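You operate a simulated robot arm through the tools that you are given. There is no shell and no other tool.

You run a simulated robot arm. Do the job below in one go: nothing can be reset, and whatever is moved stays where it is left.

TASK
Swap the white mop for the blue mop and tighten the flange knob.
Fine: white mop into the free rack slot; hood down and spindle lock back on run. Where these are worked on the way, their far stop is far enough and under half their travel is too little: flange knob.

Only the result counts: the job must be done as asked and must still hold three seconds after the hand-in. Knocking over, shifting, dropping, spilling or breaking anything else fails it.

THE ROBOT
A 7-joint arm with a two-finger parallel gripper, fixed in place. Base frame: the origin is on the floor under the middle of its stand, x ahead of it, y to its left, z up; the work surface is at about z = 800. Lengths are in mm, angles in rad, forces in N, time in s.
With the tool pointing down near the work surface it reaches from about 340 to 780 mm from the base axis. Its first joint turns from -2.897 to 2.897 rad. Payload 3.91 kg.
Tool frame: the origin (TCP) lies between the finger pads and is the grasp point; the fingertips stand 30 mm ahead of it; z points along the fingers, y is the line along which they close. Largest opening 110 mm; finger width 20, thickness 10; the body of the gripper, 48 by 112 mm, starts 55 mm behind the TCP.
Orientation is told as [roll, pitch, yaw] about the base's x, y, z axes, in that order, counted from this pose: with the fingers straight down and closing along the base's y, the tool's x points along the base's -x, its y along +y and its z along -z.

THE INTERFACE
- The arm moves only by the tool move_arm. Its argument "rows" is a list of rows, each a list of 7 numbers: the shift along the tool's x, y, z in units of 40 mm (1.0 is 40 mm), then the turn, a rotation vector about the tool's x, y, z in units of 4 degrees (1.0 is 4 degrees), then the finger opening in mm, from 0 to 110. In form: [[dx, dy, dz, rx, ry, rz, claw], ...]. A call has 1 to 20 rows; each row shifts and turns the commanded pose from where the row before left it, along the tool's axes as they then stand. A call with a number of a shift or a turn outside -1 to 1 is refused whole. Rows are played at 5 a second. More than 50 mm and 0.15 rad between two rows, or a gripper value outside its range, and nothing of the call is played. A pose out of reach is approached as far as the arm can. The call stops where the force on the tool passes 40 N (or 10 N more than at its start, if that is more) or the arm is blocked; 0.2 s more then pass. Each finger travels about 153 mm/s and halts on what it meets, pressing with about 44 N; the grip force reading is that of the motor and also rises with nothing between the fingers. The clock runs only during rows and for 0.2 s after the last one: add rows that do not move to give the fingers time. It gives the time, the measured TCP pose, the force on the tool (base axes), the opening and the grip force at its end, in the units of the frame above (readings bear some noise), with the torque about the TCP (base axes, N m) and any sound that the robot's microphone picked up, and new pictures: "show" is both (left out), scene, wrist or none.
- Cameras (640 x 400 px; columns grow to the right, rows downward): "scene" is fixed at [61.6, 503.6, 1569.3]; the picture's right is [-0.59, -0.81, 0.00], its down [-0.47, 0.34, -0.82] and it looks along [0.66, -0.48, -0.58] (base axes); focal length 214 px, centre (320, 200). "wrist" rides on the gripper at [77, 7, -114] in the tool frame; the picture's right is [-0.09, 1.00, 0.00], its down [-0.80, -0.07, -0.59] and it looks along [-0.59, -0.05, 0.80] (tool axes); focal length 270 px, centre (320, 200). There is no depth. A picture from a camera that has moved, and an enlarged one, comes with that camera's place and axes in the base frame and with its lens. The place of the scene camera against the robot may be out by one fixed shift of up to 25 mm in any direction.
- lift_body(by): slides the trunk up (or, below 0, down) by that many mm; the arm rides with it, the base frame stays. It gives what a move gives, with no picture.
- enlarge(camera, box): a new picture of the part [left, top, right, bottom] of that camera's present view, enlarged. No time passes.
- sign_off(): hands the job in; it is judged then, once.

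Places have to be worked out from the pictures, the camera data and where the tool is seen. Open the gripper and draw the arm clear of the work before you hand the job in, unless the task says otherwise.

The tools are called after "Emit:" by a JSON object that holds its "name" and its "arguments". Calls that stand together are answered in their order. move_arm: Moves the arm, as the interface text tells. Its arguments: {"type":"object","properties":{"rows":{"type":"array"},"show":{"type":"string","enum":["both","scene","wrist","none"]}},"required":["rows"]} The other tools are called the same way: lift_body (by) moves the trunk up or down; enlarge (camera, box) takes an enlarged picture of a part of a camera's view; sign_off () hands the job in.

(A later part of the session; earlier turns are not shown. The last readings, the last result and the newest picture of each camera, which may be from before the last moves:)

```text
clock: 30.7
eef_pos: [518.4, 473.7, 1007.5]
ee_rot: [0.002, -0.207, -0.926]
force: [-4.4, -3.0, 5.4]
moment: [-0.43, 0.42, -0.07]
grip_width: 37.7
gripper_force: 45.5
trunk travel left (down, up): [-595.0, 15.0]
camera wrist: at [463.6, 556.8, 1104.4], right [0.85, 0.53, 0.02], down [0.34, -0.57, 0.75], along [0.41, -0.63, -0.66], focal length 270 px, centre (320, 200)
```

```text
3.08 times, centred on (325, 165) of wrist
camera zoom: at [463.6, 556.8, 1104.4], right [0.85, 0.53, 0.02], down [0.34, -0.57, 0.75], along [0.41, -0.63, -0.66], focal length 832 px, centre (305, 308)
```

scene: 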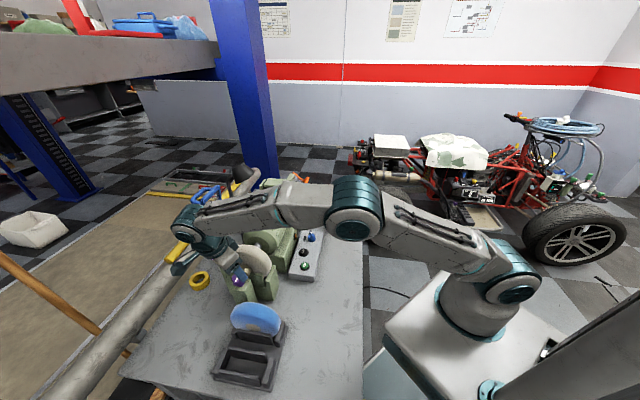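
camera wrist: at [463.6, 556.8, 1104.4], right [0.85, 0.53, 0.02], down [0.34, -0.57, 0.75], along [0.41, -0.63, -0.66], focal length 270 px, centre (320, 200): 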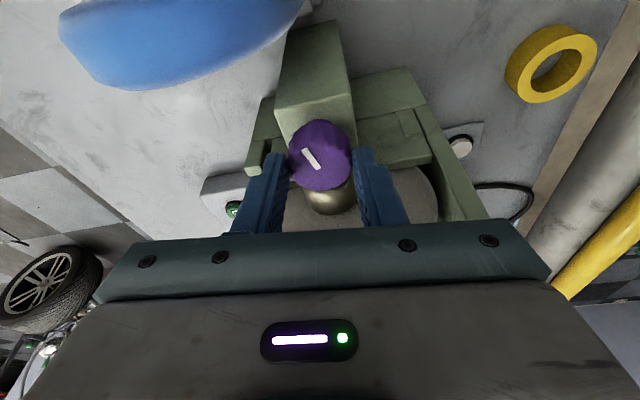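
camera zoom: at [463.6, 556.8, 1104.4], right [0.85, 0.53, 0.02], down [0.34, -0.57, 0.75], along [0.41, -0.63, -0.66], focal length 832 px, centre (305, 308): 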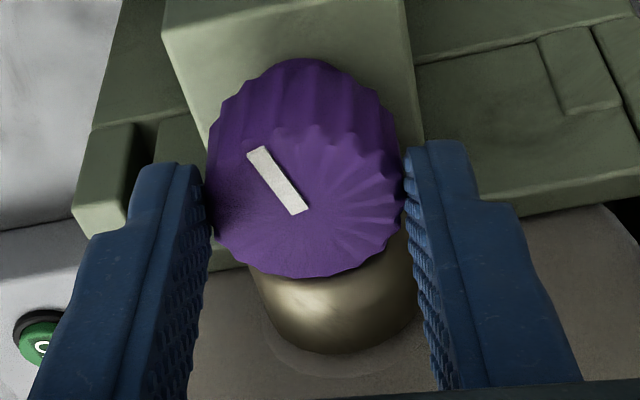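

The mark stays fixed relative to the fingers, so the knob turns counter-clockwise with little resistance. I continue to about +28° past the cross line.

Emit:
{"name": "move_arm", "arguments": {"rows": [[0, -0.009, 0, -0.208, 0, -0.978, 0], [0, -0.009, 0, -0.208, 0, -0.978, 0], [0, -0.009, 0, -0.208, 0, -0.978, 0], [0, -0.009, 0, -0.208, 0, -0.978, 0], [0, -0.009, 0, -0.208, 0, -0.978, 0], [0, -0.009, 0, -0.208, 0, -0.978, 0], [0, -0.009, 0, -0.208, 0, -0.978, 0], [0, -0.009, 0, -0.208, 0, -0.978, 0]], "show": "wrist"}}

Emit:
{"name": "enlarge", "arguments": {"camera": "wrist", "box": [230, 100, 420, 230]}}

```text
clock: 32.5
eef_pos: [516.2, 470.3, 1009.1]
ee_rot: [0.0, -0.209, -0.369]
force: [-5.8, -8.0, 3.0]
moment: [-0.34, 0.58, -0.09]
grip_width: 37.5
gripper_force: 44.3
trunk travel left (down, up): [-595.0, 15.0]
camera wrist: at [425.5, 512.5, 1104.4], right [0.44, 0.9, 0.02], down [0.59, -0.3, 0.75], along [0.68, -0.32, -0.66], focal length 270 px, centre (320, 200)
```

wrist: 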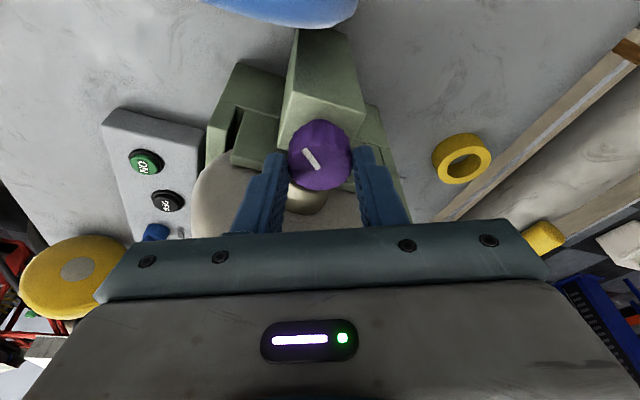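

```text
3.08 times, centred on (325, 165) of wrist
camera zoom: at [425.5, 512.5, 1104.4], right [0.44, 0.9, 0.02], down [0.59, -0.3, 0.75], along [0.68, -0.32, -0.66], focal length 832 px, centre (305, 308)
```

zoom: 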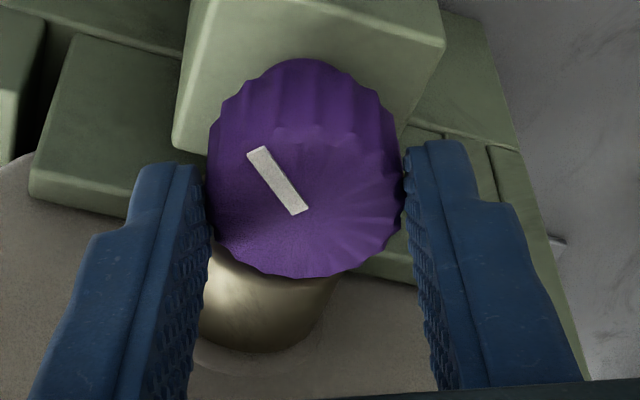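

Turned 48° so far with the mark following. I release slightly, swing back 48°, and look before regripping.

Emit:
{"name": "move_arm", "arguments": {"rows": [[0, 0, 0, 0, 0, 0, 60], [0, 0, 0, 0, 0, 0, 60], [0, 0.009, 0, 0.208, 0, 0.978, 60], [0, 0.009, 0, 0.208, 0, 0.978, 60], [0, 0.009, 0, 0.208, 0, 0.978, 60], [0, 0.009, 0, 0.208, 0, 0.978, 60], [0, 0.009, 0, 0.208, 0, 0.978, 60], [0, 0.009, 0, 0.208, 0, 0.978, 60], [0, 0.009, 0, 0.208, 0, 0.978, 60], [0, 0.009, 0, 0.208, 0, 0.978, 60], [0, 0.009, 0, 0.208, 0, 0.978, 60], [0, 0.009, 0, 0.208, 0, 0.978, 60], [0, 0.009, 0, 0.208, 0, 0.978, 60], [0, 0.009, 0, 0.208, 0, 0.978, 60]], "show": "wrist"}}

Emit:
{"name": "enlarge", "arguments": {"camera": "wrist", "box": [230, 100, 420, 230]}}

```text
clock: 35.5
eef_pos: [519.3, 476.6, 1007.5]
ee_rot: [0.0, -0.209, -1.208]
force: [0.0, 0.2, 0.4]
moment: [-0.02, 0.0, -0.01]
grip_width: 60.0
gripper_force: 0.0
trunk travel left (down, up): [-595.0, 15.0]
camera wrist: at [490.3, 571.0, 1103.6], right [0.96, 0.27, 0.02], down [0.17, -0.64, 0.75], along [0.22, -0.72, -0.66], focal length 270 px, centre (320, 200)
```

wrist: 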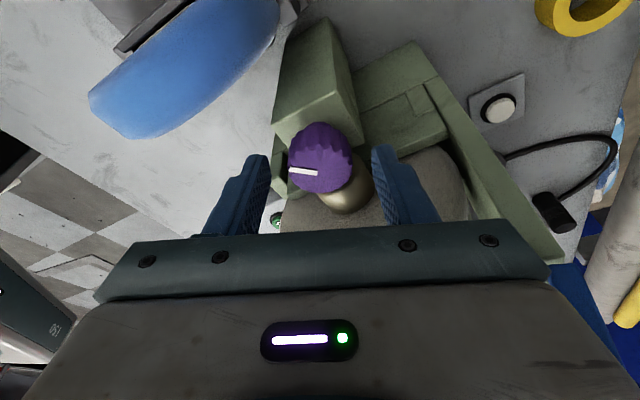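

```text
3.08 times, centred on (325, 165) of wrist
camera zoom: at [490.3, 571.0, 1103.6], right [0.96, 0.27, 0.02], down [0.17, -0.64, 0.75], along [0.22, -0.72, -0.66], focal length 832 px, centre (305, 308)
```

zoom: 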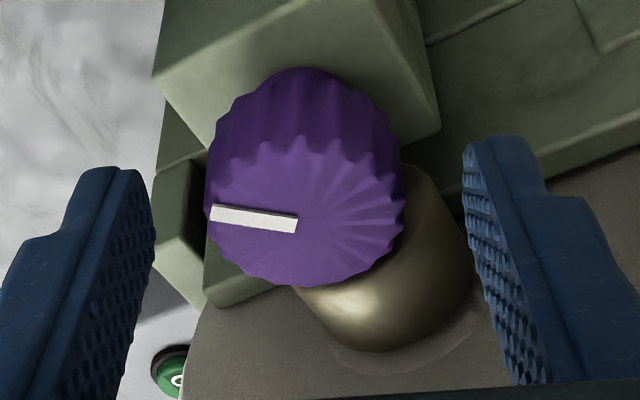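

The knob really turned (mark moved ~48°). I regrip and turn another stroke counter-clockwise.

Emit:
{"name": "move_arm", "arguments": {"rows": [[0, -0.02, 0, 0, 0, 0, 36], [0, 0, 0, 0, 0, 0, 0], [0, 0, 0, 0, 0, 0, 0], [0, -0.009, 0, -0.208, 0, -0.978, 0], [0, -0.009, 0, -0.208, 0, -0.978, 0], [0, -0.009, 0, -0.208, 0, -0.978, 0], [0, -0.009, 0, -0.208, 0, -0.978, 0], [0, -0.009, 0, -0.208, 0, -0.978, 0], [0, -0.009, 0, -0.208, 0, -0.978, 0], [0, -0.009, 0, -0.208, 0, -0.978, 0], [0, -0.009, 0, -0.208, 0, -0.978, 0], [0, -0.009, 0, -0.208, 0, -0.978, 0], [0, -0.009, 0, -0.208, 0, -0.978, 0], [0, -0.009, 0, -0.208, 0, -0.978, 0], [0, -0.009, 0, -0.208, 0, -0.978, 0]], "show": "wrist"}}

Emit:
{"name": "enlarge", "arguments": {"camera": "wrist", "box": [230, 100, 420, 230]}}

```text
clock: 38.7
eef_pos: [514.8, 470.4, 1007.8]
ee_rot: [0.0, -0.209, -0.368]
force: [-6.8, -6.8, -5.1]
moment: [0.01, 0.37, -0.75]
grip_width: 37.6
gripper_force: 44.4
trunk travel left (down, up): [-595.0, 15.0]
camera wrist: at [424.9, 512.8, 1103.8], right [0.44, 0.9, 0.02], down [0.59, -0.3, 0.75], along [0.68, -0.32, -0.66], focal length 270 px, centre (320, 200)
```

wrist: 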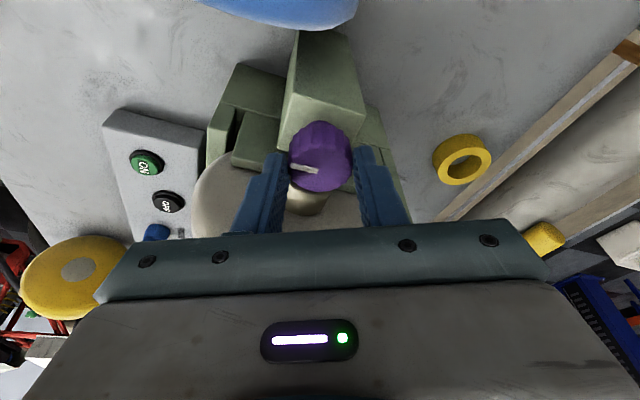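

```text
3.08 times, centred on (325, 165) of wrist
camera zoom: at [424.9, 512.8, 1103.8], right [0.44, 0.9, 0.02], down [0.59, -0.3, 0.75], along [0.68, -0.32, -0.66], focal length 832 px, centre (305, 308)
```

zoom: 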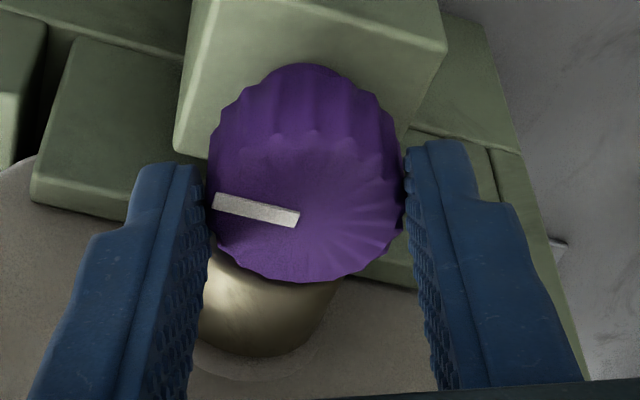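

Reaction torque is now -0.75 N·m and the fingers slipped a few degrees: the knob has met its far stop after about 90°. I open, rise straight up, and look at the flange and mop.

Emit:
{"name": "move_arm", "arguments": {"rows": [[0, 0, 0, 0, 0, 0, 60], [0, 0, 0, 0, 0, 0, 60], [-0.2, 0, -0.95, 0, 0, 0, 60], [-0.2, 0, -0.95, 0, 0, 0, 60], [-0.2, 0, -0.95, 0, 0, 0, 60], [-0.2, 0, -0.95, 0, 0, 0, 60]], "show": "both"}}

Emit:
{"name": "enlarge", "arguments": {"camera": "wrist", "box": [200, 50, 420, 230]}}

```text
clock: 40.1
eef_pos: [515.9, 471.3, 1164.0]
ee_rot: [0.001, -0.21, -0.367]
force: [0.1, -0.1, -0.2]
moment: [-0.01, 0.02, 0.0]
grip_width: 60.1
gripper_force: 0.0
trunk travel left (down, up): [-595.0, 15.0]
camera wrist: at [426.6, 513.7, 1259.9], right [0.44, 0.9, 0.02], down [0.59, -0.3, 0.75], along [0.68, -0.32, -0.66], focal length 270 px, centre (320, 200)
```

scene: 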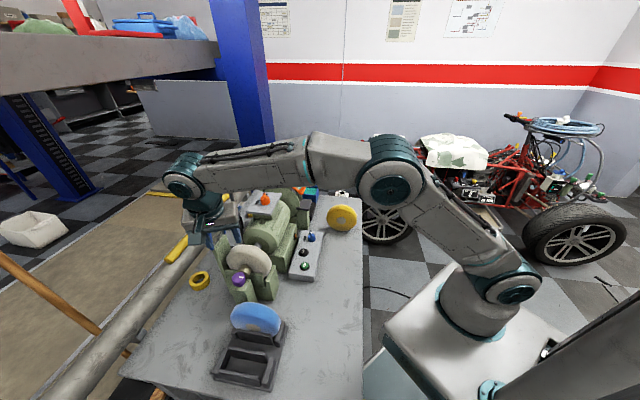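
wrist: 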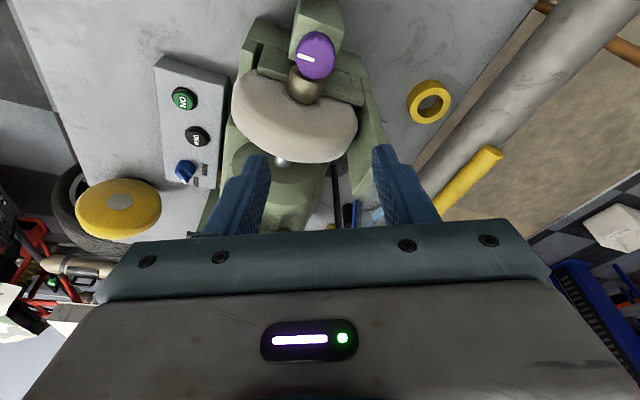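

```text
2.22 times, centred on (310, 140) of wrist
camera zoom: at [426.6, 513.7, 1259.9], right [0.44, 0.9, 0.02], down [0.59, -0.3, 0.75], along [0.68, -0.32, -0.66], focal length 601 px, centre (342, 333)
```

zoom: 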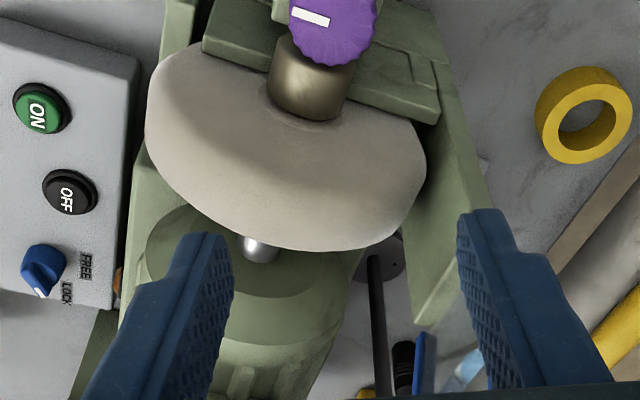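

The knob mark now points 90° away from where it started. Next I straighten the tool, back away from the hood and yaw to +45° so the fingers close along the spindle axis for gripping the white mop.

Emit:
{"name": "move_arm", "arguments": {"rows": [[0, 0, 0, 0, 1, 0, 110], [0, 0, 0, 0, 1, 0, 110], [0, 0, 0, 0, 1, 0, 110], [0.406, -0.914, 0, 0, 0, 0, 110], [0.406, -0.914, 0, 0, 0, 0, 110], [0, 0, 0, 0, 0, -1, 110], [0, 0, 0, 0, 0, -1, 110], [0, 0, 0, 0, 0, -1, 110], [0, 0, 0, 0, 0, -1, 110], [0, 0, 0, 0, 0, -1, 110], [0, 0, 0, 0, 0, -1, 110], [0, 0, 0, 0, 0, -1, 110], [0, 0, 0, 0, 0, -1, 110], [0, 0, 0, 0, 0, -1, 110], [0, 0, 0, 0, 0, -1, 110], [0, 0, 0, 0, 0, -1, 110], [0, 0, 0, 0, 0, -1, 110], [0, 0, 0, 0, 0, -1, 110], [0, 0, 0, 0, 0, -1, 110], [0, 0, 0, 0, 0, -1, 110]], "show": "none"}}

Emit:
{"name": "move_arm", "arguments": {"rows": [[0, 0, 0, 0, 0, -1, 110], [0, 0, 0, 0, 0, -0.5, 110], [0, 0, -0.5, 0, -1, 0, 110], [0, 0, 0, 0, -1, 0, 110], [0, 0, 0, 0, -1, 0, 110], [0, 0, 0, 0, -1, 0, 110], [0, 0, 0, 0, -1, 0, 110]], "show": "wrist"}}

```text
clock: 44.3
eef_pos: [458.6, 415.4, 1163.5]
ee_rot: [0.0, 0.0, 0.681]
force: [-0.1, 0.3, -0.5]
moment: [0.0, -0.02, -0.02]
grip_width: 110.1
gripper_force: 0.1
trunk travel left (down, up): [-595.0, 15.0]
```

```text
clock: 45.9
eef_pos: [457.3, 416.5, 1184.1]
ee_rot: [-0.001, -0.35, 0.782]
force: [0.2, 0.7, 0.2]
moment: [-0.01, 0.03, 0.01]
grip_width: 109.8
gripper_force: 0.0
trunk travel left (down, up): [-595.0, 15.0]
camera wrist: at [374.0, 341.5, 1264.9], right [-0.64, 0.76, 0.03], down [0.44, 0.34, 0.83], along [0.63, 0.55, -0.55], focal length 270 px, centre (320, 200)
```

wrist: 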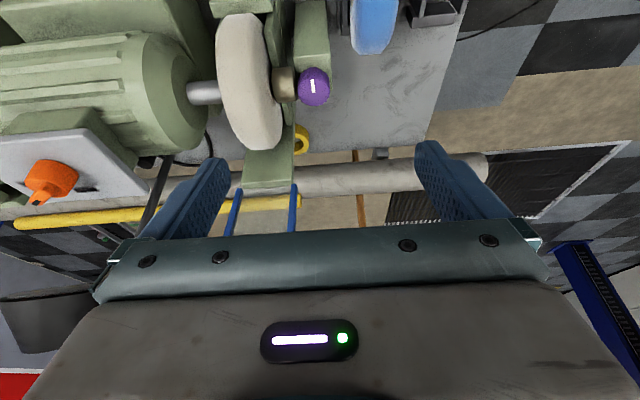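

Emit:
{"name": "move_arm", "arguments": {"rows": [[0, -0.89, 0, 0, 0, 0, 110], [0, -0.89, 0, 0, 0, 0, 110], [0, 0, 1, 0, 0, 0, 110], [0, 0, 1, 0, 0, 0, 110]], "show": "both"}}

Emit:
{"name": "enlarge", "arguments": {"camera": "wrist", "box": [200, 40, 440, 240]}}

```text
clock: 46.9
eef_pos: [529.1, 383.7, 1108.3]
ee_rot: [0.0, -0.351, 0.782]
force: [0.1, 0.7, 0.2]
moment: [0.02, 0.02, -0.02]
grip_width: 110.0
gripper_force: 0.1
trunk travel left (down, up): [-595.0, 15.0]
camera wrist: at [446.6, 309.8, 1189.4], right [-0.64, 0.76, 0.03], down [0.44, 0.34, 0.83], along [0.63, 0.55, -0.55], focal length 270 px, centre (320, 200)
```

scene: 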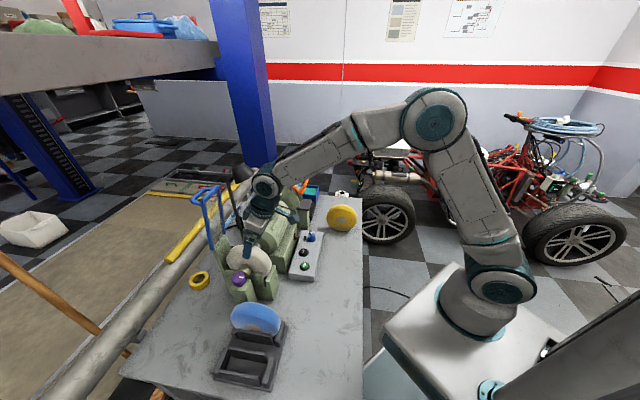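
wrist: 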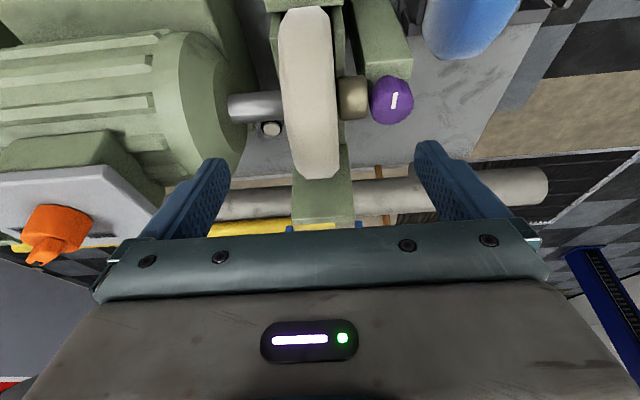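

```text
2.00 times, centred on (320, 140) of wrist
camera zoom: at [446.6, 309.8, 1189.4], right [-0.64, 0.76, 0.03], down [0.44, 0.34, 0.83], along [0.63, 0.55, -0.55], focal length 541 px, centre (320, 320)
```

zoom: 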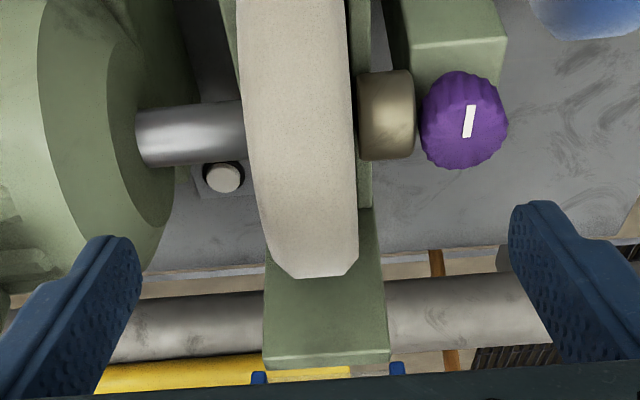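

The mop is about 5 mm to the -u side of the tool axis. I correct, narrow the fingers to 80 mm and go down so the pads straddle the top of the white mop with tips about 9 mm above the flange.

Emit:
{"name": "move_arm", "arguments": {"rows": [[-0.1, -0.07, 0.73, 0, 0, 0, 80], [-0.1, -0.07, 0.73, 0, 0, 0, 80], [-0.1, 0, 0.73, 0, 0, 0, 80]], "show": "both"}}

Emit:
{"name": "enlarge", "arguments": {"camera": "wrist", "box": [200, 40, 440, 240]}}

```text
clock: 47.7
eef_pos: [560.6, 411.3, 1029.2]
ee_rot: [-0.002, -0.347, 0.784]
force: [0.0, 0.5, 0.0]
moment: [0.0, 0.0, -0.01]
grip_width: 80.1
gripper_force: 0.0
trunk travel left (down, up): [-595.0, 15.0]
camera wrist: at [478.3, 336.6, 1110.8], right [-0.64, 0.76, 0.03], down [0.44, 0.34, 0.83], along [0.63, 0.55, -0.55], focal length 270 px, centre (320, 200)
```

scene: 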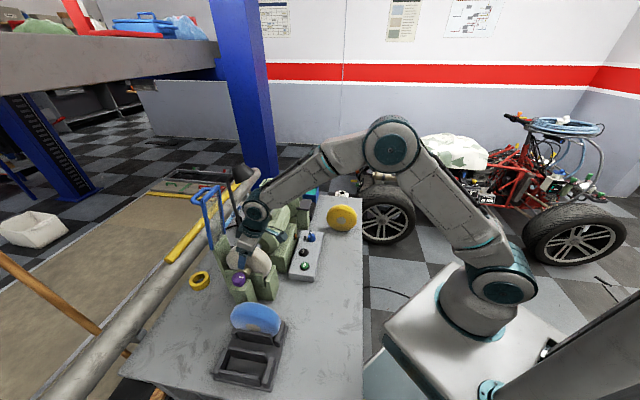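
wrist: 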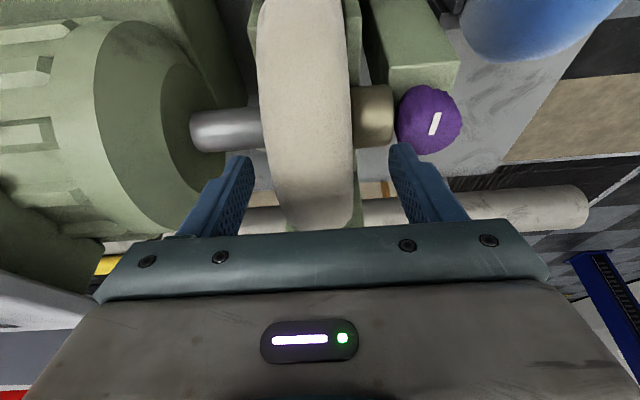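

```text
2.00 times, centred on (320, 140) of wrist
camera zoom: at [478.3, 336.6, 1110.8], right [-0.64, 0.76, 0.03], down [0.44, 0.34, 0.83], along [0.63, 0.55, -0.55], focal length 541 px, centre (320, 320)
```

zoom: 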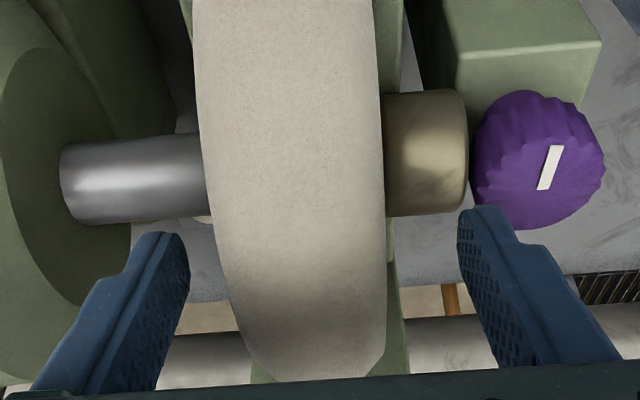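

The mop is still ~5 mm off the finger centre, so I shift by that and then close on it.

Emit:
{"name": "move_arm", "arguments": {"rows": [[0, -0.13, 0, 0, 0, 0, 80], [0, 0, 0, 0, 0, 0, 50], [0, 0, 0, 0, 0, 0, 30], [0, 0, 0, 0, 0, 0, 0], [0, 0, 0, 0, 0, 0, 0]], "show": "wrist"}}

Emit:
{"name": "enlarge", "arguments": {"camera": "wrist", "box": [200, 40, 440, 240]}}

```text
clock: 48.9
eef_pos: [564.0, 406.5, 1030.3]
ee_rot: [-0.001, -0.35, 0.783]
force: [-2.9, 2.6, 2.5]
moment: [0.15, 0.12, 0.1]
grip_width: 39.5
gripper_force: 44.0
trunk travel left (down, up): [-595.0, 15.0]
camera wrist: at [480.4, 332.4, 1111.1], right [-0.64, 0.76, 0.03], down [0.44, 0.34, 0.83], along [0.63, 0.55, -0.55], focal length 270 px, centre (320, 200)
```

wrist: 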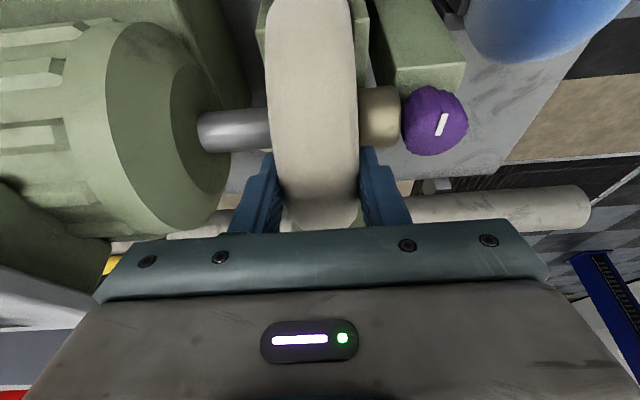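

```text
2.00 times, centred on (320, 140) of wrist
camera zoom: at [480.4, 332.4, 1111.1], right [-0.64, 0.76, 0.03], down [0.44, 0.34, 0.83], along [0.63, 0.55, -0.55], focal length 541 px, centre (320, 320)
```

zoom: 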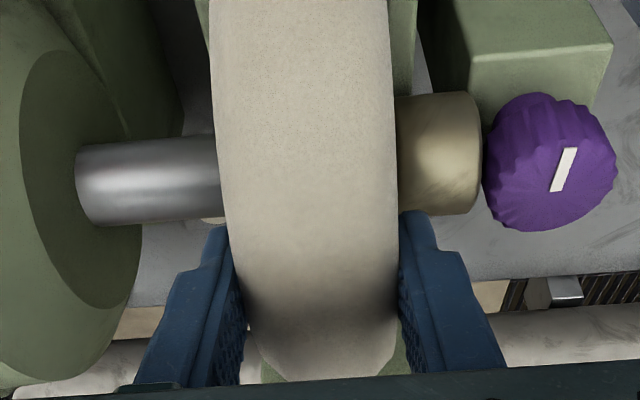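

Gripped at 39.5 mm. I lift gently 20 mm first and check the force and whether it comes free.

Emit:
{"name": "move_arm", "arguments": {"rows": [[-0.086, 0, -0.235, 0, 0, 0, 0], [-0.086, 0, -0.235, 0, 0, 0, 0]], "show": "wrist"}}

```text
clock: 49.5
eef_pos: [565.3, 406.1, 1048.6]
ee_rot: [0.0, -0.348, 0.783]
force: [1.3, 0.5, -2.7]
moment: [-0.07, 0.02, -0.02]
grip_width: 39.7
gripper_force: 44.4
trunk travel left (down, up): [-595.0, 15.0]
camera wrist: at [481.4, 331.4, 1130.7], right [-0.64, 0.76, 0.03], down [0.44, 0.34, 0.83], along [0.63, 0.55, -0.55], focal length 270 px, centre (320, 200)
```

wrist: 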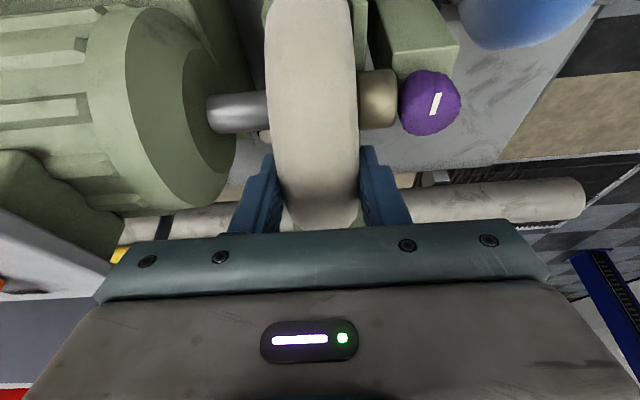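

It comes free (about 0.3 kg, no catching). I lift a further 40 mm straight up, then up and back toward the robot to stay clear of the raised hood.

Emit:
{"name": "move_arm", "arguments": {"rows": [[-0.172, 0, -0.47, 0, 0, 0, 0], [-0.172, 0, -0.47, 0, 0, 0, 0], [0.2125, 0, -0.876, 0, 0, 0, 0], [0.2125, 0, -0.876, 0, 0, 0, 0], [0.2125, 0, -0.876, 0, 0, 0, 0], [0.2125, 0, -0.876, 0, 0, 0, 0]], "show": "both"}}

Emit:
{"name": "enlarge", "arguments": {"camera": "scene", "box": [170, 160, 330, 310]}}

```text
clock: 50.9
eef_pos: [507.3, 349.5, 1209.2]
ee_rot: [0.0, -0.35, 0.781]
force: [-1.4, -0.4, -1.5]
moment: [-0.05, 0.04, -0.01]
grip_width: 39.9
gripper_force: 44.0
trunk travel left (down, up): [-595.0, 15.0]
camera wrist: at [423.8, 275.4, 1289.8], right [-0.64, 0.76, 0.03], down [0.44, 0.34, 0.83], along [0.63, 0.55, -0.55], focal length 270 px, centre (320, 200)
```

scene: 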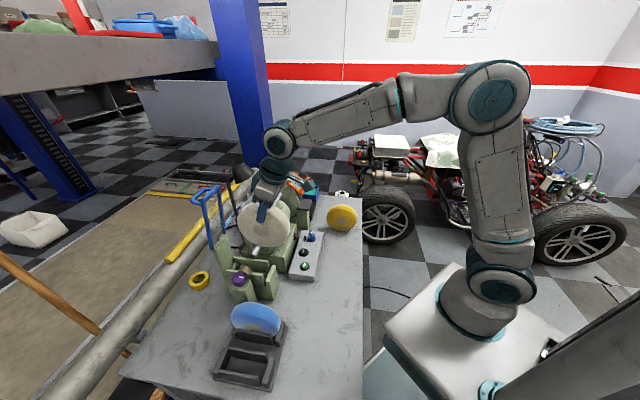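
wrist: 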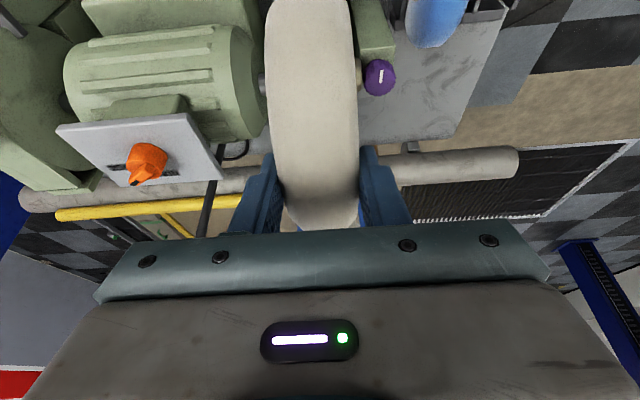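

```text
2.67 times, centred on (250, 235) of scene
camera zoom: at [61.6, 503.6, 1569.3], right [-0.59, -0.81, 0.0], down [-0.47, 0.34, -0.82], along [0.66, -0.48, -0.58], focal length 572 px, centre (507, 107)
```

zoom: 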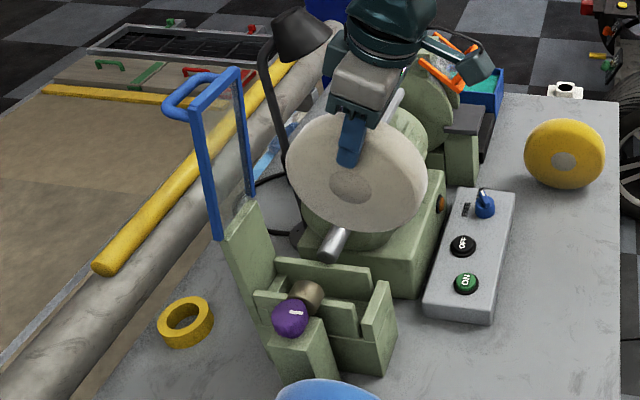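

The white mop is out and clear. Before placing it I need the free slot's exact place, so I back off to bring the rack into view beside the held mop.

Emit:
{"name": "move_arm", "arguments": {"rows": [[0.88, 0.5, -0.32, 0, 0, 0, 0], [0.88, 0.5, -0.32, 0, 0, 0, 0]], "show": "wrist"}}

Emit:
{"name": "enlarge", "arguments": {"camera": "wrist", "box": [350, 0, 550, 150]}}

```text
clock: 51.5
eef_pos: [424.7, 324.6, 1207.7]
ee_rot: [0.002, -0.349, 0.784]
force: [-0.6, 0.2, -2.9]
moment: [0.0, -0.02, 0.0]
grip_width: 39.5
gripper_force: 43.9
trunk travel left (down, up): [-595.0, 15.0]
camera wrist: at [341.7, 250.6, 1289.8], right [-0.64, 0.76, 0.03], down [0.44, 0.34, 0.83], along [0.63, 0.55, -0.55], focal length 270 px, centre (320, 200)
```

wrist: 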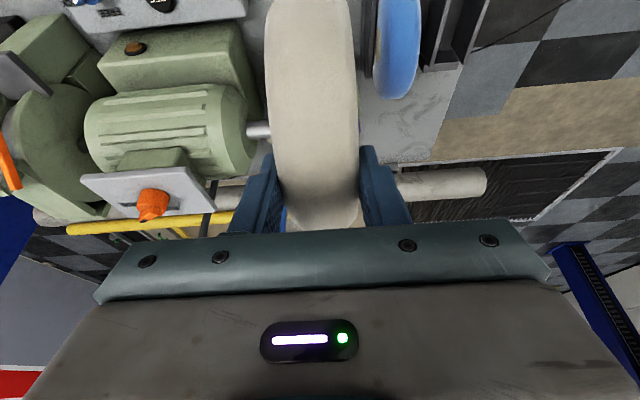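

```text
2.67 times, centred on (450, 75) of wrist
camera zoom: at [341.7, 250.6, 1289.8], right [-0.64, 0.76, 0.03], down [0.44, 0.34, 0.83], along [0.63, 0.55, -0.55], focal length 721 px, centre (-27, 533)
```

zoom: 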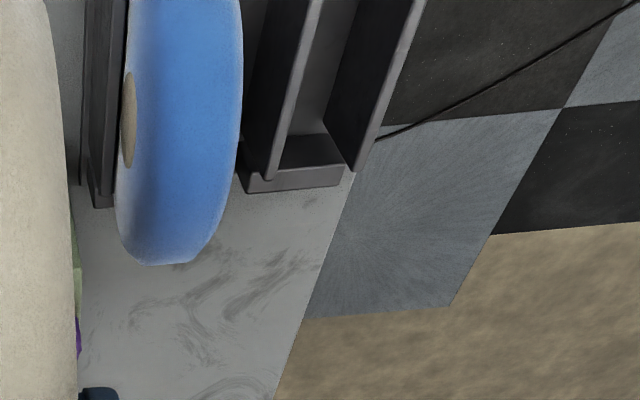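

Emit:
{"name": "move_arm", "arguments": {"rows": [[0, 0.5, 0, 0, 1, 0, 0], [0, 0.5, 0, 0, 1, 0, 0], [0, 0, 0, 0, 1, 0, 0], [0, 0, 0, 0, 1, 0, 0], [0, 0, 0, 0, 1, 0, 0]], "show": "wrist"}}

Emit:
{"name": "enlarge", "arguments": {"camera": "wrist", "box": [340, 0, 540, 150]}}

```text
clock: 52.7
eef_pos: [398.1, 354.9, 1208.8]
ee_rot: [0.001, 0.003, 0.782]
force: [0.3, -0.1, -2.8]
moment: [0.02, -0.01, 0.01]
grip_width: 39.7
gripper_force: 44.0
trunk travel left (down, up): [-595.0, 15.0]
camera wrist: at [339.9, 304.1, 1323.9], right [-0.64, 0.77, 0.0], down [0.62, 0.52, 0.59], along [0.46, 0.38, -0.81], focal length 270 px, centre (320, 200)
```

wrist: 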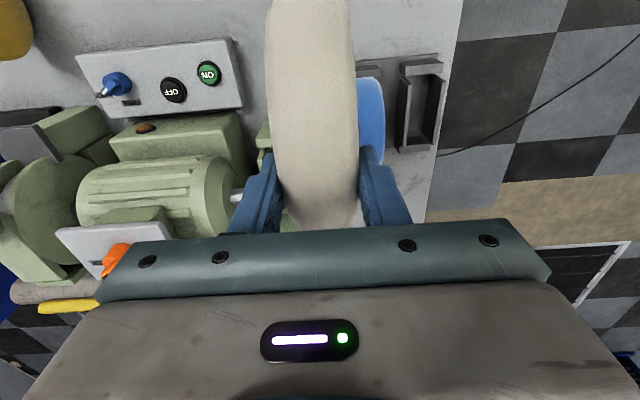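

```text
2.67 times, centred on (440, 75) of wrist
camera zoom: at [339.9, 304.1, 1323.9], right [-0.64, 0.77, 0.0], down [0.62, 0.52, 0.59], along [0.46, 0.38, -0.81], focal length 721 px, centre (0, 533)
```

zoom: 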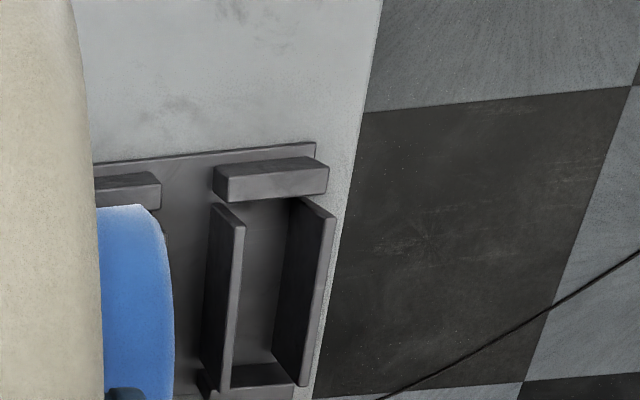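

The free slot's inner walls are at u ≈ 113 and 160 (centre ≈136.5), tops at z ≈ 868, centred at v ≈ 629, with the blue mop 100 mm beside it. I carry the white mop over the slot at height and lower it until its bottom is just above the wall tops.

Emit:
{"name": "move_arm", "arguments": {"rows": [[-0.545, 0.835, 0, 0, 0, 0, 0], [-0.545, 0.835, 0, 0, 0, 0, 0], [-0.545, 0.835, 0, 0, 0, 0, 0], [-0.545, 0.835, 0, 0, 0, 0, 0], [-0.545, 0.835, 0, 0, 0, 0, 0]], "show": "none"}}

Emit:
{"name": "move_arm", "arguments": {"rows": [[0, 0, 1, 0, 0, 0, 0], [0, 0, 1, 0, 0, 0, 0], [0, 0, 1, 0, 0, 0, 0], [0, 0, 1, 0, 0, 0, 0], [0, 0, 0.5, 0, 0, 0, 0]], "show": "both"}}

Emit:
{"name": "enlarge", "arguments": {"camera": "wrist", "box": [180, 0, 460, 230]}}

Emit:
{"name": "enlarge", "arguments": {"camera": "scene", "box": [180, 240, 340, 400]}}

```text
clock: 53.9
eef_pos: [357.1, 550.2, 1209.6]
ee_rot: [0.0, 0.002, 0.783]
force: [-0.8, -0.8, -1.9]
moment: [-0.03, -0.01, -0.03]
grip_width: 39.7
gripper_force: 44.3
trunk travel left (down, up): [-595.0, 15.0]
```

```text
clock: 55.1
eef_pos: [357.0, 549.6, 1029.7]
ee_rot: [0.001, 0.001, 0.782]
force: [0.4, 0.1, -1.7]
moment: [0.0, -0.01, 0.02]
grip_width: 39.5
gripper_force: 44.2
trunk travel left (down, up): [-595.0, 15.0]
camera wrist: at [298.5, 499.6, 1144.0], right [-0.64, 0.77, 0.0], down [0.62, 0.51, 0.59], along [0.46, 0.38, -0.8], focal length 270 px, centre (320, 200)
```

scene: 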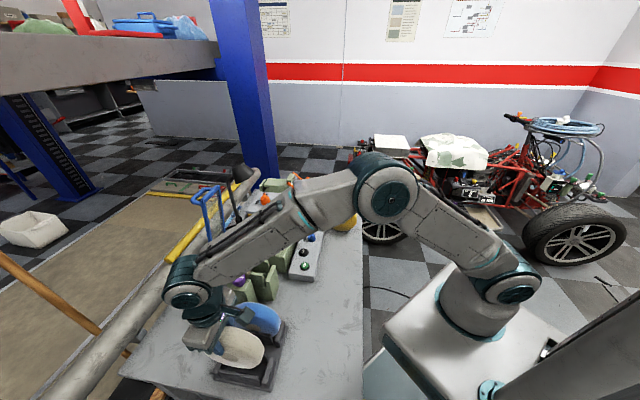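
wrist: 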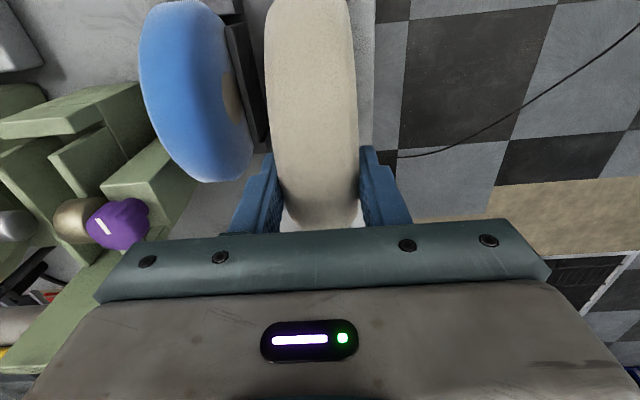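

```text
1.74 times, centred on (320, 115) of wrist
camera zoom: at [298.5, 499.6, 1144.0], right [-0.64, 0.77, 0.0], down [0.62, 0.51, 0.59], along [0.46, 0.38, -0.8], focal length 470 px, centre (320, 348)
```

zoom: 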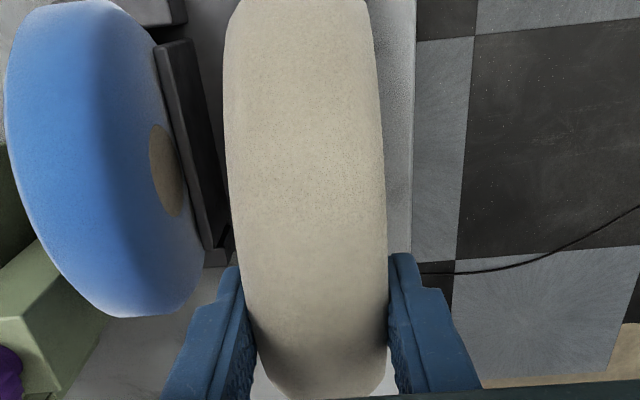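

```text
2.50 times, centred on (260, 320) of scene
camera zoom: at [61.6, 503.6, 1569.3], right [-0.59, -0.81, 0.0], down [-0.47, 0.34, -0.82], along [0.66, -0.48, -0.58], focal length 536 px, centre (470, -100)
```

zoom: 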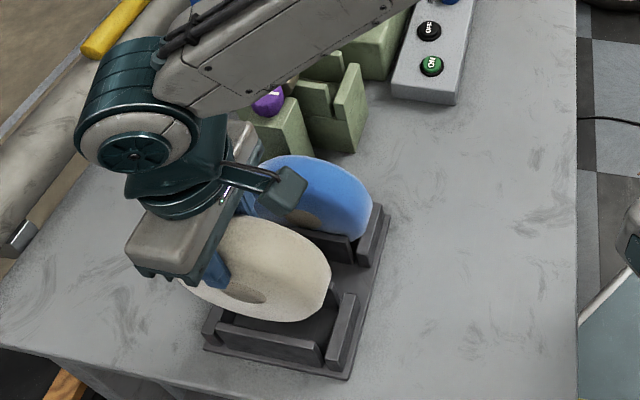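

Emit:
{"name": "enlarge", "arguments": {"camera": "scene", "box": [210, 300, 300, 390]}}

```text
4.44 times, centred on (255, 345) of scene
camera zoom: at [61.6, 503.6, 1569.3], right [-0.59, -0.81, 0.0], down [-0.47, 0.34, -0.82], along [0.66, -0.48, -0.58], focal length 953 px, centre (609, -444)
```

zoom: 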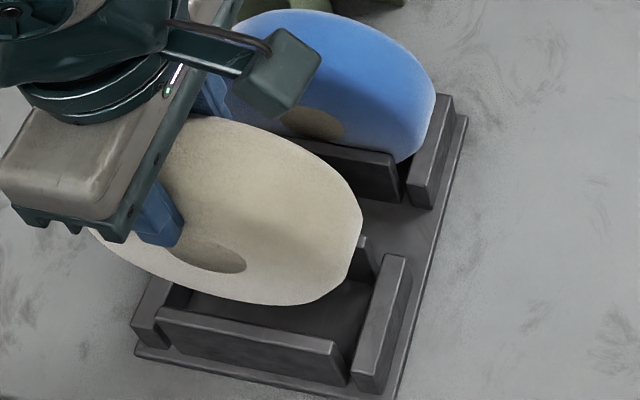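

Scene view agrees that the mop centre is over the slot centre. I lower in small steps watching the force.

Emit:
{"name": "move_arm", "arguments": {"rows": [[0, 0, 0.3, 0, 0, 0, 0], [0, 0, 0.3, 0, 0, 0, 0], [0, 0, 0.3, 0, 0, 0, 0], [0, 0, 0, 0, 0, 0, 0]], "show": "scene"}}

Emit:
{"name": "enlarge", "arguments": {"camera": "scene", "box": [210, 300, 300, 390]}}

```text
clock: 56.1
eef_pos: [358.2, 548.6, 992.5]
ee_rot: [0.0, 0.0, 0.783]
force: [-0.6, 0.5, -2.4]
moment: [0.01, 0.01, -0.01]
grip_width: 39.6
gripper_force: 44.3
trunk travel left (down, up): [-595.0, 15.0]
```

scene: 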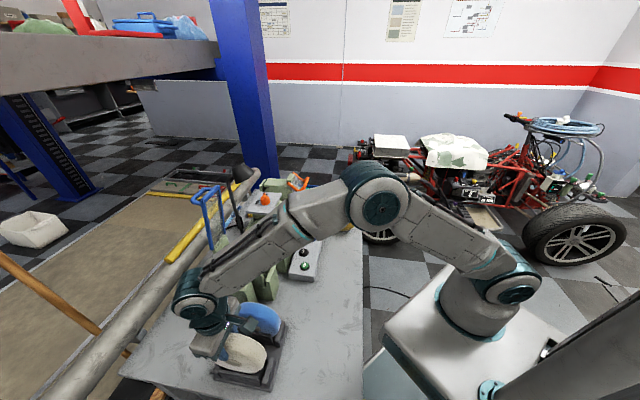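

```text
4.44 times, centred on (255, 345) of scene
camera zoom: at [61.6, 503.6, 1569.3], right [-0.59, -0.81, 0.0], down [-0.47, 0.34, -0.82], along [0.66, -0.48, -0.58], focal length 953 px, centre (609, -444)
```

zoom: 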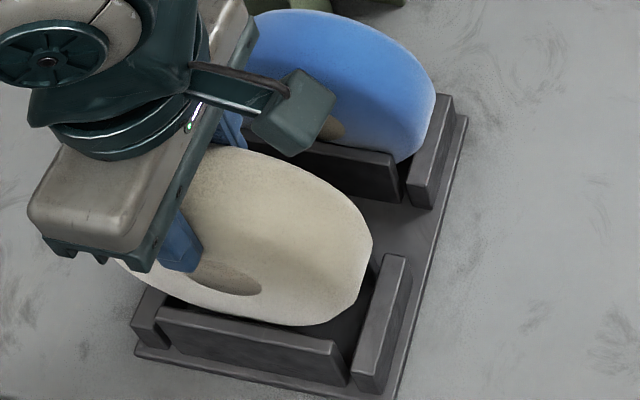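

Emit:
{"name": "move_arm", "arguments": {"rows": [[0, 0, 0.27, 0, 0, 0, 0], [0, 0, 0.27, 0, 0, 0, 0], [0, 0, 0.27, 0, 0, 0, 0], [0, 0, 0, 0, 0, 0, 0]], "show": "both"}}

Emit:
{"name": "enlarge", "arguments": {"camera": "scene", "box": [210, 300, 300, 390]}}

Emit:
{"name": "enlarge", "arguments": {"camera": "wrist", "box": [180, 0, 460, 230]}}

```text
clock: 57.1
eef_pos: [357.7, 549.8, 961.7]
ee_rot: [0.002, -0.001, 0.781]
force: [0.3, -0.1, -2.8]
moment: [0.02, -0.04, -0.01]
grip_width: 39.5
gripper_force: 44.4
trunk travel left (down, up): [-595.0, 15.0]
camera wrist: at [299.1, 499.7, 1076.1], right [-0.64, 0.77, 0.0], down [0.62, 0.51, 0.59], along [0.46, 0.38, -0.8], focal length 270 px, centre (320, 200)
```

scene: 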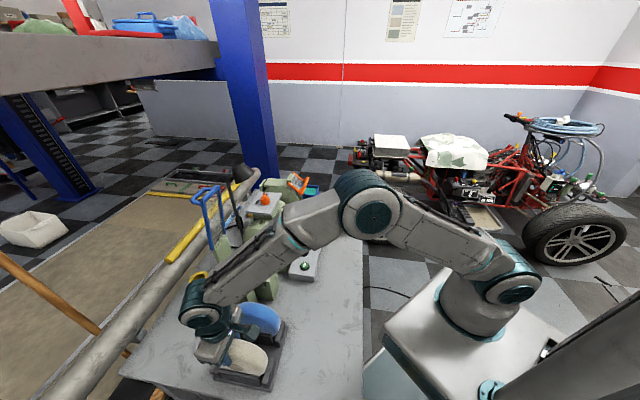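
wrist: 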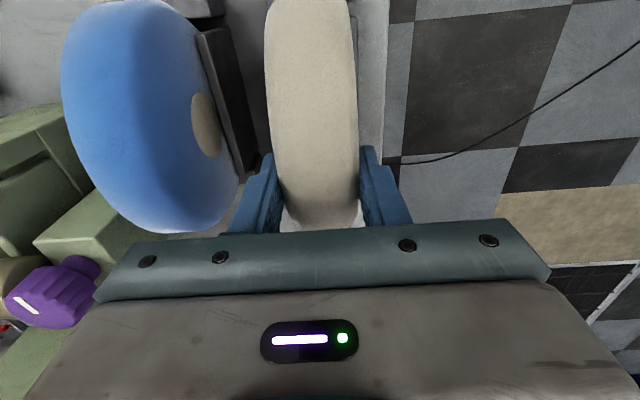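

```text
4.44 times, centred on (255, 345) of scene
camera zoom: at [61.6, 503.6, 1569.3], right [-0.59, -0.81, 0.0], down [-0.47, 0.34, -0.82], along [0.66, -0.48, -0.58], focal length 953 px, centre (609, -444)
```

zoom: 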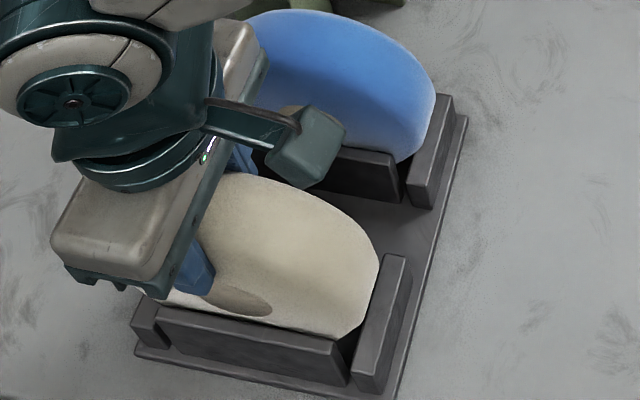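

```text
1.74 times, centred on (320, 115) of wrist
camera zoom: at [299.1, 499.7, 1076.1], right [-0.64, 0.77, 0.0], down [0.62, 0.51, 0.59], along [0.46, 0.38, -0.8], focal length 470 px, centre (320, 348)
```

zoom: 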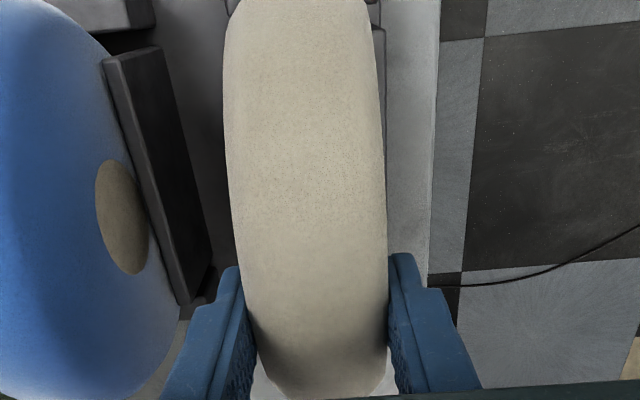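

Still no contact and the mop is well inside the slot walls. I continue down in 4 mm steps.

Emit:
{"name": "move_arm", "arguments": {"rows": [[0, 0, 0.1, 0, 0, 0, 0], [0, 0, 0.1, 0, 0, 0, 0], [0, 0, 0, 0, 0, 0, 0]], "show": "none"}}

Emit:
{"name": "move_arm", "arguments": {"rows": [[0, 0, 0.08, 0, 0, 0, 0], [0, 0, 0, 0, 0, 0, 0]], "show": "scene"}}

Emit:
{"name": "enlarge", "arguments": {"camera": "scene", "box": [210, 300, 300, 390]}}

```text
clock: 57.9
eef_pos: [355.5, 549.1, 955.3]
ee_rot: [0.0, -0.002, 0.783]
force: [-7.5, -8.2, 13.2]
moment: [-0.28, 0.25, -0.01]
grip_width: 39.5
gripper_force: 43.9
trunk travel left (down, up): [-595.0, 15.0]
```

```text
clock: 58.5
eef_pos: [355.7, 548.1, 954.8]
ee_rot: [0.002, -0.006, 0.784]
force: [-11.3, -8.7, 32.1]
moment: [-0.96, 0.98, 0.03]
grip_width: 39.5
gripper_force: 43.7
trunk travel left (down, up): [-595.0, 15.0]
```

scene: 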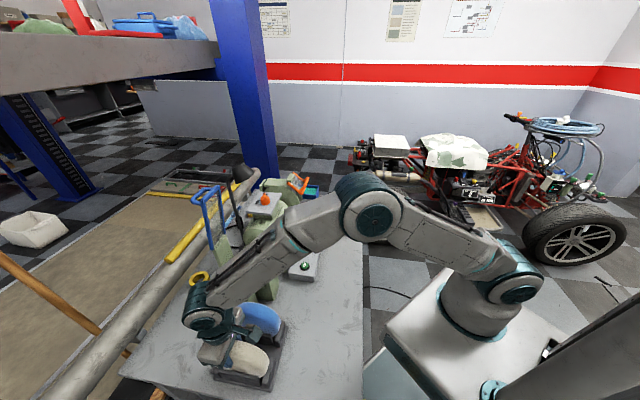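

```text
4.44 times, centred on (255, 345) of scene
camera zoom: at [61.6, 503.6, 1569.3], right [-0.59, -0.81, 0.0], down [-0.47, 0.34, -0.82], along [0.66, -0.48, -0.58], focal length 953 px, centre (609, -444)
```

zoom: 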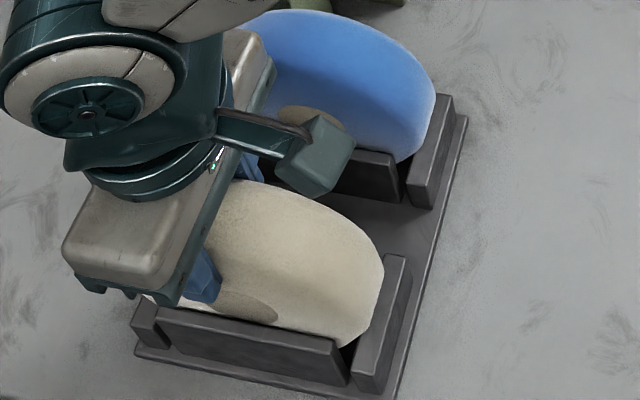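

Contact: 32 N up with a push toward -v, so the rim meets the far end block; the mop sits a few mm too far out. I ease 3 mm up, shift 4 mm toward the robot, and re-lower.

Emit:
{"name": "move_arm", "arguments": {"rows": [[0, 0, -0.1, 0, 0, 0, 0], [0.1, 0, 0, 0, 0, 0, 0], [0, 0, 0, 0, 0, 0, 0]], "show": "none"}}

Emit:
{"name": "move_arm", "arguments": {"rows": [[0, 0, 0.1, 0, 0, 0, 0], [0, 0, 0, 0, 0, 0, 0]], "show": "none"}}

```text
clock: 59.3
eef_pos: [355.2, 548.9, 954.6]
ee_rot: [0.0, -0.003, 0.783]
force: [-0.9, 11.3, 5.3]
moment: [1.26, 0.05, 0.1]
grip_width: 39.9
gripper_force: 43.7
trunk travel left (down, up): [-595.0, 15.0]
```

```text
clock: 59.9
eef_pos: [356.9, 546.1, 955.2]
ee_rot: [0.001, -0.01, 0.78]
force: [3.6, 15.3, 32.3]
moment: [0.61, 0.17, 0.18]
grip_width: 39.5
gripper_force: 44.4
trunk travel left (down, up): [-595.0, 15.0]
```

Emit:
{"name": "move_arm", "arguments": {"rows": [[0, 0, -0.15, 0, 0, 0, 0], [-0.06, 0, 0, 0, 0, 0, 0], [0, 0, 0, 0, 0, 0, 0]], "show": "none"}}

Emit:
{"name": "move_arm", "arguments": {"rows": [[0, 0, 0.08, 0, 0, 0, 0], [0, 0, 0, 0, 0, 0, 0]], "show": "scene"}}

Emit:
{"name": "enlarge", "arguments": {"camera": "scene", "box": [210, 300, 300, 390]}}

```text
clock: 60.7
eef_pos: [356.0, 547.5, 954.3]
ee_rot: [-0.002, 0.005, 0.783]
force: [-0.1, 4.8, 3.8]
moment: [0.48, -0.12, 0.07]
grip_width: 39.4
gripper_force: 43.6
trunk travel left (down, up): [-595.0, 15.0]
```

```text
clock: 61.3
eef_pos: [355.3, 547.3, 954.7]
ee_rot: [0.0, 0.0, 0.782]
force: [-3.3, -4.3, 18.1]
moment: [-0.7, 0.33, 0.07]
grip_width: 39.5
gripper_force: 44.0
trunk travel left (down, up): [-595.0, 15.0]
```

scene: 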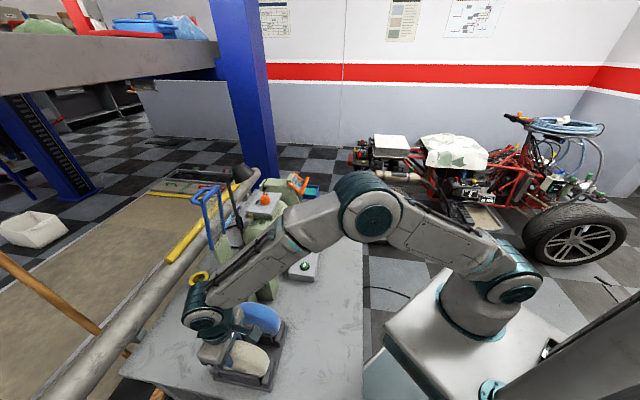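

```text
4.44 times, centred on (255, 345) of scene
camera zoom: at [61.6, 503.6, 1569.3], right [-0.59, -0.81, 0.0], down [-0.47, 0.34, -0.82], along [0.66, -0.48, -0.58], focal length 953 px, centre (609, -444)
```

zoom: 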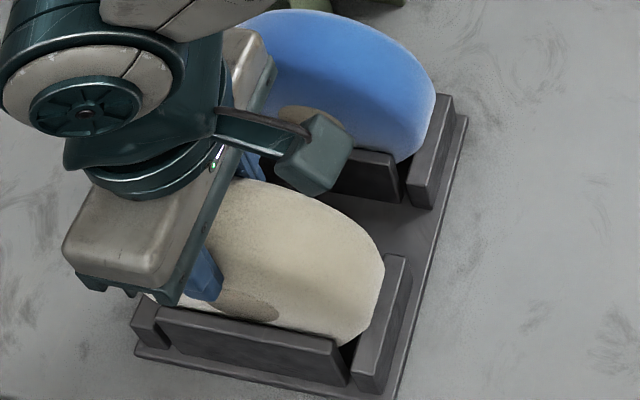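

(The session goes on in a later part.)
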